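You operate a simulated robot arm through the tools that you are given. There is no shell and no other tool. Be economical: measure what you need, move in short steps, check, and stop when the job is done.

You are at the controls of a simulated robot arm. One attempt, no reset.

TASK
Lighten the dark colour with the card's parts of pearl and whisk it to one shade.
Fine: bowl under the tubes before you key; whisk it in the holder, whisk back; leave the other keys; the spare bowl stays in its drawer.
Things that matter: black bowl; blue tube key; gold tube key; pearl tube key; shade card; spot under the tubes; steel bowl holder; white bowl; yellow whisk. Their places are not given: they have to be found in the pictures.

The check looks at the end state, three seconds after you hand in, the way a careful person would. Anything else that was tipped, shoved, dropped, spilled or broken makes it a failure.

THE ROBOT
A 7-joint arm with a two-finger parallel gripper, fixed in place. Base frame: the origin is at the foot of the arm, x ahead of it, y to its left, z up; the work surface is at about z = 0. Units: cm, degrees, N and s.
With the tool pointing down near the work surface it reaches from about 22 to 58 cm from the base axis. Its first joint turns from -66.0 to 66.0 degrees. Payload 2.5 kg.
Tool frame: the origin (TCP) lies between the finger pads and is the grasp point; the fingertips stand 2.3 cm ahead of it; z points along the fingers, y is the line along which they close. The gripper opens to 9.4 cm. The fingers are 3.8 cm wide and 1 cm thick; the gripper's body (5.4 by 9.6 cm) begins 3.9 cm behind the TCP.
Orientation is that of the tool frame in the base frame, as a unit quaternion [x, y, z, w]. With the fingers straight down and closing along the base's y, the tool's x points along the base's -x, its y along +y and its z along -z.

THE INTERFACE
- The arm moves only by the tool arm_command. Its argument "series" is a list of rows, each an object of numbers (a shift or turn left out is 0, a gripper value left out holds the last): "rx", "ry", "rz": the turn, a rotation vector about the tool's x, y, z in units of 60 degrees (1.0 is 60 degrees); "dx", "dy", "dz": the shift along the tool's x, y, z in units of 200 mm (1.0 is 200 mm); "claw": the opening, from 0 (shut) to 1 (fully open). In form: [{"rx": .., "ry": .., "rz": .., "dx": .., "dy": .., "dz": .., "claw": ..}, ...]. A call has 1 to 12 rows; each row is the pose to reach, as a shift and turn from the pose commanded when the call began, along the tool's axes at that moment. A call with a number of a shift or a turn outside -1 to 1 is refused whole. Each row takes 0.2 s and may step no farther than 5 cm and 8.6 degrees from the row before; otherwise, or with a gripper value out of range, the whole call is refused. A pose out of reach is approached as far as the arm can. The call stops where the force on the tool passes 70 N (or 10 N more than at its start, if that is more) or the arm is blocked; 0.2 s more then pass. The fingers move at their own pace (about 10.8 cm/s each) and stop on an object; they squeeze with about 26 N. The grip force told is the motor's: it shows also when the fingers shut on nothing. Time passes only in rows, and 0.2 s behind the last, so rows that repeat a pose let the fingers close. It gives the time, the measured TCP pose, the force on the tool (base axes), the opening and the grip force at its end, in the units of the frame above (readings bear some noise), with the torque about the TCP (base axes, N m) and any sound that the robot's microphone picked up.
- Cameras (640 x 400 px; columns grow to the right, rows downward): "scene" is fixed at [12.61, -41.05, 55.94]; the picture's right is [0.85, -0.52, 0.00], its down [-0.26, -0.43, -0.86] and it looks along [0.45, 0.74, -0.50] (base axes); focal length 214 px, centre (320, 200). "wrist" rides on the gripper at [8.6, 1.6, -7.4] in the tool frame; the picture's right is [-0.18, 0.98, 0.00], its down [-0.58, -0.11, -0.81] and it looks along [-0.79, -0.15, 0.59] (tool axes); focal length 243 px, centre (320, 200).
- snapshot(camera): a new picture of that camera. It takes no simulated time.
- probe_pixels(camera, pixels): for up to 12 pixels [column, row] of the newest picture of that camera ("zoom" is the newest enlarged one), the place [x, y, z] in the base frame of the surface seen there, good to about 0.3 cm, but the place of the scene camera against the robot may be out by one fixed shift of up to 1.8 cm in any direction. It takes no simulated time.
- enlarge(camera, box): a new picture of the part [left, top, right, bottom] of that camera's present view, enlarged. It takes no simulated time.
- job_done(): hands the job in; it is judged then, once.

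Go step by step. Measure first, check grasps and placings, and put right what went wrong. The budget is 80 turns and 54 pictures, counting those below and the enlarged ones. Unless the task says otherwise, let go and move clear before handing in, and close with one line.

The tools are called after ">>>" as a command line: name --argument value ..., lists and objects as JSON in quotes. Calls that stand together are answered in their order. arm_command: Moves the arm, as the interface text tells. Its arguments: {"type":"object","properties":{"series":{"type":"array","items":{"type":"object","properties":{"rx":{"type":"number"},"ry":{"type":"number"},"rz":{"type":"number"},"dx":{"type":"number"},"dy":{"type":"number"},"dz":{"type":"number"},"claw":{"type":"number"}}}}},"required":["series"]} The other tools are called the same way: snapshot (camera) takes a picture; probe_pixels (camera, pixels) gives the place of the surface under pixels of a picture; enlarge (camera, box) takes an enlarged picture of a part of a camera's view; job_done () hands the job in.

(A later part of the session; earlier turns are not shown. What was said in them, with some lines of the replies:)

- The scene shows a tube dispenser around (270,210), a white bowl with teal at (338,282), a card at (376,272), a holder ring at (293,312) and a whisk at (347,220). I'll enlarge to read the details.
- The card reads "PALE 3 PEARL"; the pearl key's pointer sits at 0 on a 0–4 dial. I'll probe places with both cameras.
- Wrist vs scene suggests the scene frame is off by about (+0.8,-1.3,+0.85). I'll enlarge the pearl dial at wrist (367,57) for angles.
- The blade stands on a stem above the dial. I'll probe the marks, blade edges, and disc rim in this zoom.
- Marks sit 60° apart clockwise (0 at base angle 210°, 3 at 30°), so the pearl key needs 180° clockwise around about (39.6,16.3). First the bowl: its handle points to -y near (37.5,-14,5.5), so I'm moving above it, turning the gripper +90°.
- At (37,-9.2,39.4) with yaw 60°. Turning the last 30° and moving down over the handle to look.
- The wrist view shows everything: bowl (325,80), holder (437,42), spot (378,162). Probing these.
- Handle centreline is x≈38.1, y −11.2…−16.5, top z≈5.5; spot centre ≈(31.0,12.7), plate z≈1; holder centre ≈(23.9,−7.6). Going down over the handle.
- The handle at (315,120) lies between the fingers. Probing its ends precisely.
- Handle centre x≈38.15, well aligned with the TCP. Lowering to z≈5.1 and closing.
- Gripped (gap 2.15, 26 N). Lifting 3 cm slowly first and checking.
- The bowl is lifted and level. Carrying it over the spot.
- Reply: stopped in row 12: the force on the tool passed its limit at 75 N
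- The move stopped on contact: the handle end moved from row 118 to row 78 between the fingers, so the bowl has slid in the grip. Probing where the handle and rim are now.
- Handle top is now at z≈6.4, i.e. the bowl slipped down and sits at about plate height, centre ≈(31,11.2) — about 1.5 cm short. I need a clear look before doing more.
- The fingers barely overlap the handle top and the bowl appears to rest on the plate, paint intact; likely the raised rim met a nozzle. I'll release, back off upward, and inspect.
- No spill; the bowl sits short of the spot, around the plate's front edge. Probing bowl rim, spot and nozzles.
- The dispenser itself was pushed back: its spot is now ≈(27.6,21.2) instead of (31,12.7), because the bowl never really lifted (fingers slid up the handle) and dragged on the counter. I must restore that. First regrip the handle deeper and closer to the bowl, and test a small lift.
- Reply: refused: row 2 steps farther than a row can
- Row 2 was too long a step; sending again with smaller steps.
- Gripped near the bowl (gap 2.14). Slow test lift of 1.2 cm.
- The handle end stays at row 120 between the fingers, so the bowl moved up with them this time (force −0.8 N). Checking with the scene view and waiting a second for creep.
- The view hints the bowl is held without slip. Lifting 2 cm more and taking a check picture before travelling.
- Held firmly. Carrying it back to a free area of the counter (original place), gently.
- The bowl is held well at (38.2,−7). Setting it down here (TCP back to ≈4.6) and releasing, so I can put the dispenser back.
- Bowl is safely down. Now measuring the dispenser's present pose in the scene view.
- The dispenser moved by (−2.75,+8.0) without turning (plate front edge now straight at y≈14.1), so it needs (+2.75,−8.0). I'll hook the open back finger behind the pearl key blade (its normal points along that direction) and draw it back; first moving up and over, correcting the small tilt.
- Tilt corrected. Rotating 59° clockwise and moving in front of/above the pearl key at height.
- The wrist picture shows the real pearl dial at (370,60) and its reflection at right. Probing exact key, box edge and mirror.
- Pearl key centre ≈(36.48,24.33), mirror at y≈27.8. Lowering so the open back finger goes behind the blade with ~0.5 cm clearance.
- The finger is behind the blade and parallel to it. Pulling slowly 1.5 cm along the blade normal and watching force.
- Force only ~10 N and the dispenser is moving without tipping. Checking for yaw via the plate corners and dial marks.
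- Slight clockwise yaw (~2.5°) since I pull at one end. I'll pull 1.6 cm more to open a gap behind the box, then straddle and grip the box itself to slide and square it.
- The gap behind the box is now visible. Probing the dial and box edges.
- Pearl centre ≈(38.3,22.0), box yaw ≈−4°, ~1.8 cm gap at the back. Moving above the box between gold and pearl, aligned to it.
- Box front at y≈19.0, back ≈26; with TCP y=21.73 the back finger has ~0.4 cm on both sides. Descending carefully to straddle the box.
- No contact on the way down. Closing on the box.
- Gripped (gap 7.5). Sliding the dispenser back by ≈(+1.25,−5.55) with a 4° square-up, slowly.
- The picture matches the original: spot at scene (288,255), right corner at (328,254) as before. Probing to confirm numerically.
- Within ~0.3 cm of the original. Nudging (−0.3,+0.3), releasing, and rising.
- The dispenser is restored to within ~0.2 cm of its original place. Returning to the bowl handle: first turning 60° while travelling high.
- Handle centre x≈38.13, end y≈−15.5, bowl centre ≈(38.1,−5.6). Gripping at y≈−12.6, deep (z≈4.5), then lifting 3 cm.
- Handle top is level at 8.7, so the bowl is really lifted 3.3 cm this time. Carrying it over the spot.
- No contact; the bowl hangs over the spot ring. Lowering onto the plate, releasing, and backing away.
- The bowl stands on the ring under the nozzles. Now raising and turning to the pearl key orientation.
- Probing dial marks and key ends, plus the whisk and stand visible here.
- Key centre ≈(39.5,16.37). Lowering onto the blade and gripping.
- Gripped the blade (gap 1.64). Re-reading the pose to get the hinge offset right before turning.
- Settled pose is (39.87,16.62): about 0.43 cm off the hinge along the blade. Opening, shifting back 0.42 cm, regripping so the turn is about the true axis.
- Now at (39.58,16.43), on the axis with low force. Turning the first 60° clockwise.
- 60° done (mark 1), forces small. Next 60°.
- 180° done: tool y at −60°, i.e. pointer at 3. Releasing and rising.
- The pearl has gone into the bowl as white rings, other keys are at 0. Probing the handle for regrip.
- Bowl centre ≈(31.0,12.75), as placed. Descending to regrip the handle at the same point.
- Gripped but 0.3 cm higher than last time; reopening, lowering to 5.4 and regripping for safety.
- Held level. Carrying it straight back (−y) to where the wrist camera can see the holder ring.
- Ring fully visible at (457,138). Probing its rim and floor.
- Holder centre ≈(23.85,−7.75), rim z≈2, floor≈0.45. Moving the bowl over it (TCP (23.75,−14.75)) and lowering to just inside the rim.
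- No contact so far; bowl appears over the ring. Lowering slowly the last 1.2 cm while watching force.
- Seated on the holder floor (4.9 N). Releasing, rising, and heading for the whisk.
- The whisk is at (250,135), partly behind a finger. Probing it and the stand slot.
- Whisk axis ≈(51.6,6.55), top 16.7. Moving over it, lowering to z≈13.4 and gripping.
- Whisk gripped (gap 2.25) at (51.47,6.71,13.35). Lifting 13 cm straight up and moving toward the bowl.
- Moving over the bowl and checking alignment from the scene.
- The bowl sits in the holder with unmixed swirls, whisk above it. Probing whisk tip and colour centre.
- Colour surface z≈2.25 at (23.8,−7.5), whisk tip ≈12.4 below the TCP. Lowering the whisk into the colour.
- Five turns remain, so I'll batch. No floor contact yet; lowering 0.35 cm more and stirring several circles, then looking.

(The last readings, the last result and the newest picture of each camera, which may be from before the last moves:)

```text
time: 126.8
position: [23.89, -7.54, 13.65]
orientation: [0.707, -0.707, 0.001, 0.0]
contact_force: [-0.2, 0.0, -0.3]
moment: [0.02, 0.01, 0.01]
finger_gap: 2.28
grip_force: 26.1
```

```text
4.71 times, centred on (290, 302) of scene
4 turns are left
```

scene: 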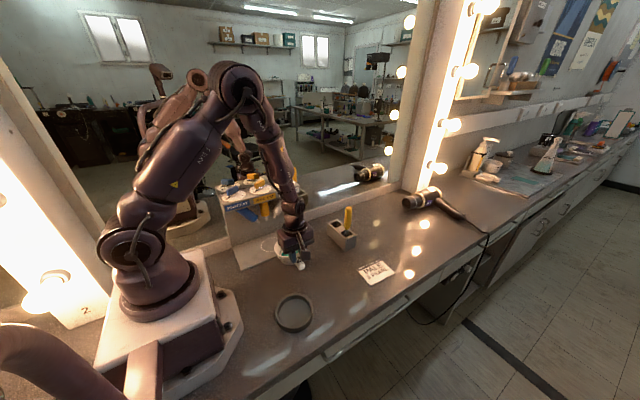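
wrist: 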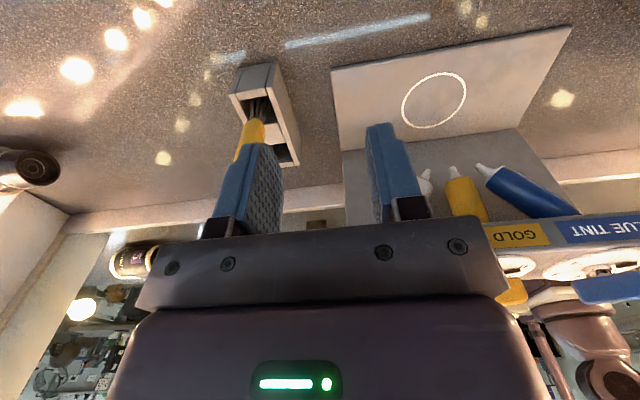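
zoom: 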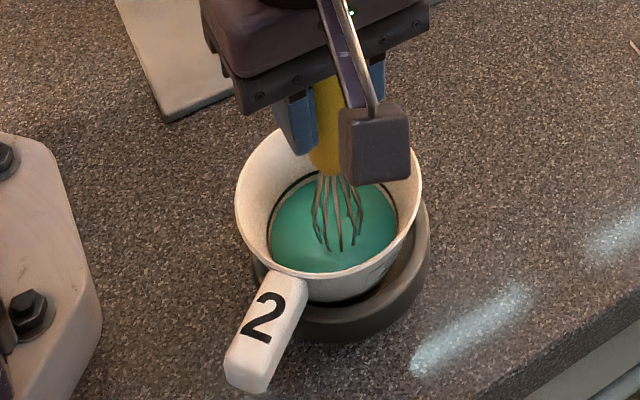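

The colour is now one uniform light shade and nothing spilled. Raising the whisk, letting it drip briefly, and carrying it back above its slot.

>>> arm_command --series '[{"dz": -0.04}, {"dz": -0.09}, {"dz": -0.15}, {"dz": -0.15}, {"dz": -0.15}, {"dz": -0.22}, {"dz": -0.32}, {"dz": -0.42}, {"dz": -0.52}, {"dz": -0.6275}, {"dz": -0.6275}, {"dz": -0.6275}]'

>>> arm_command --series '[{"dy": -0.06, "dx": -0.03}, {"dy": -0.15, "dx": -0.08}, {"dy": -0.26, "dx": -0.135}, {"dy": -0.38, "dx": -0.2}, {"dy": -0.5, "dx": -0.26}, {"dy": -0.62, "dx": -0.325}, {"dy": -0.74, "dx": -0.385}, {"dy": -0.85, "dx": -0.44}, {"dy": -0.94, "dx": -0.49}, {"dy": -1.0, "dx": -0.52}, {"dy": -1.0, "dx": -0.52}]'

>>> arm_command --series '[{"dy": -0.08, "dx": -0.04}, {"dy": -0.18, "dx": -0.09}, {"dy": -0.28, "dx": -0.14}, {"dy": -0.36, "dx": -0.18}, {"dy": -0.389, "dx": -0.1935}, {"dy": -0.389, "dx": -0.1935}, {"dy": -0.389, "dx": -0.1935}, {"dy": -0.389, "dx": -0.1935}]'

>>> enlarge --camera "scene" --box '[240, 165, 400, 345]'

```text
time: 129.4
position: [23.66, -7.45, 26.38]
orientation: [0.708, -0.706, 0.001, 0.0]
contact_force: [0.1, 0.9, -0.6]
moment: [0.0, 0.01, -0.01]
finger_gap: 2.26
grip_force: 26.1
```

```text
time: 131.8
position: [43.57, 2.88, 26.33]
orientation: [0.708, -0.706, 0.001, -0.001]
contact_force: [-0.4, -0.9, -1.4]
moment: [0.03, 0.01, -0.04]
finger_gap: 2.26
grip_force: 26.0
```

```text
time: 133.6
position: [51.33, 6.71, 26.38]
orientation: [0.708, -0.706, 0.001, -0.001]
contact_force: [0.5, 0.3, -0.1]
moment: [-0.01, 0.0, 0.0]
finger_gap: 2.27
grip_force: 25.7
```

```text
2.22 times, centred on (320, 255) of scene
3 turns are left
```

zoom: 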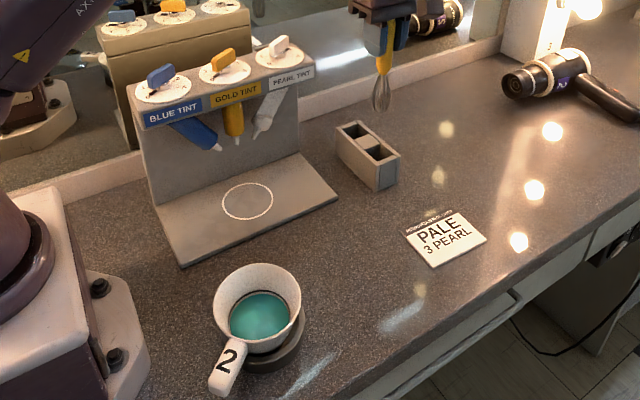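

The whisk hangs above its slot and the bowl sits in the holder with one even shade. Probing the bowl's level, then lowering the whisk to its original grasp height, releasing and rising.

>>> probe_pixels --camera "zoom" --pixels '[[216, 310], [299, 310], [255, 266], [262, 350], [260, 315], [225, 375], [236, 345], [298, 345], [280, 365], [300, 325]]'

>>> arm_command --series '[{"dz": 0.1}, {"dz": 0.2}, {"dz": 0.3}, {"dz": 0.38}, {"dz": 0.45}, {"dz": 0.51}, {"dz": 0.56}, {"dz": 0.6}, {"dz": 0.625}, {"dz": 0.643}, {"dz": 0.643}, {"dz": 0.643}]'

>>> arm_command --series '[{"claw": 0.3}, {"claw": 0.45}, {"claw": 0.45}, {"claw": 0.45}, {"dz": -0.06}, {"dz": -0.14}, {"dz": -0.26}, {"dz": -0.4}, {"dz": -0.55}, {"dz": -0.7}, {"dz": -0.7}]'

>>> enlarge --camera "scene" --box '[240, 165, 400, 345]'

```text
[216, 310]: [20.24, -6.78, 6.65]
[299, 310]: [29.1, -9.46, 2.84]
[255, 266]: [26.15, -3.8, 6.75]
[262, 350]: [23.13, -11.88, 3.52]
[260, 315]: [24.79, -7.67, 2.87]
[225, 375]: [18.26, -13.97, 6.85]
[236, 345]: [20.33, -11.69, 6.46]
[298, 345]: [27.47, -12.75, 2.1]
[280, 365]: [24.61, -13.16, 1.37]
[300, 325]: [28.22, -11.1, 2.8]
```

```text
time: 136.2
position: [51.67, 6.64, 13.51]
orientation: [-0.707, 0.707, -0.001, 0.001]
contact_force: [0.8, 0.3, 0.2]
moment: [-0.01, 0.02, -0.02]
finger_gap: 2.27
grip_force: 26.4
```

```text
time: 138.6
position: [51.63, 6.57, 27.4]
orientation: [0.708, -0.706, 0.001, 0.0]
contact_force: [-0.1, 0.8, 0.3]
moment: [0.02, 0.02, -0.03]
finger_gap: 4.23
grip_force: 0.1
```

```text
2.22 times, centred on (320, 255) of scene
2 turns are left
```

zoom: 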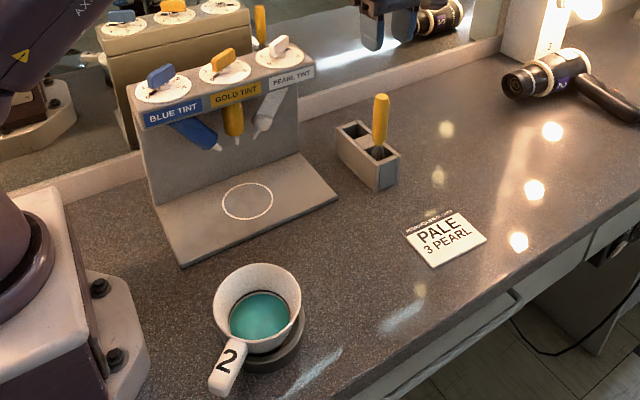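

The bowl sits level in the holder with one even shade (rim z 6.65–6.75 in scene coordinates). The whisk stands in its slot, the other keys are at 0, and the arm is clear, so I'm handing in.

>>> job_done

```text
The job is handed in.
```

I handed in with the 3 parts of pearl in and whisked to one even shade. The bowl is in the steel holder, the whisk is back in its slot, and the blue and gold keys were left at 0. On the first carry I pushed the tube stand back about 8 cm, then slid it to within about 0.2 cm of where it was before placing the bowl and turning the key.
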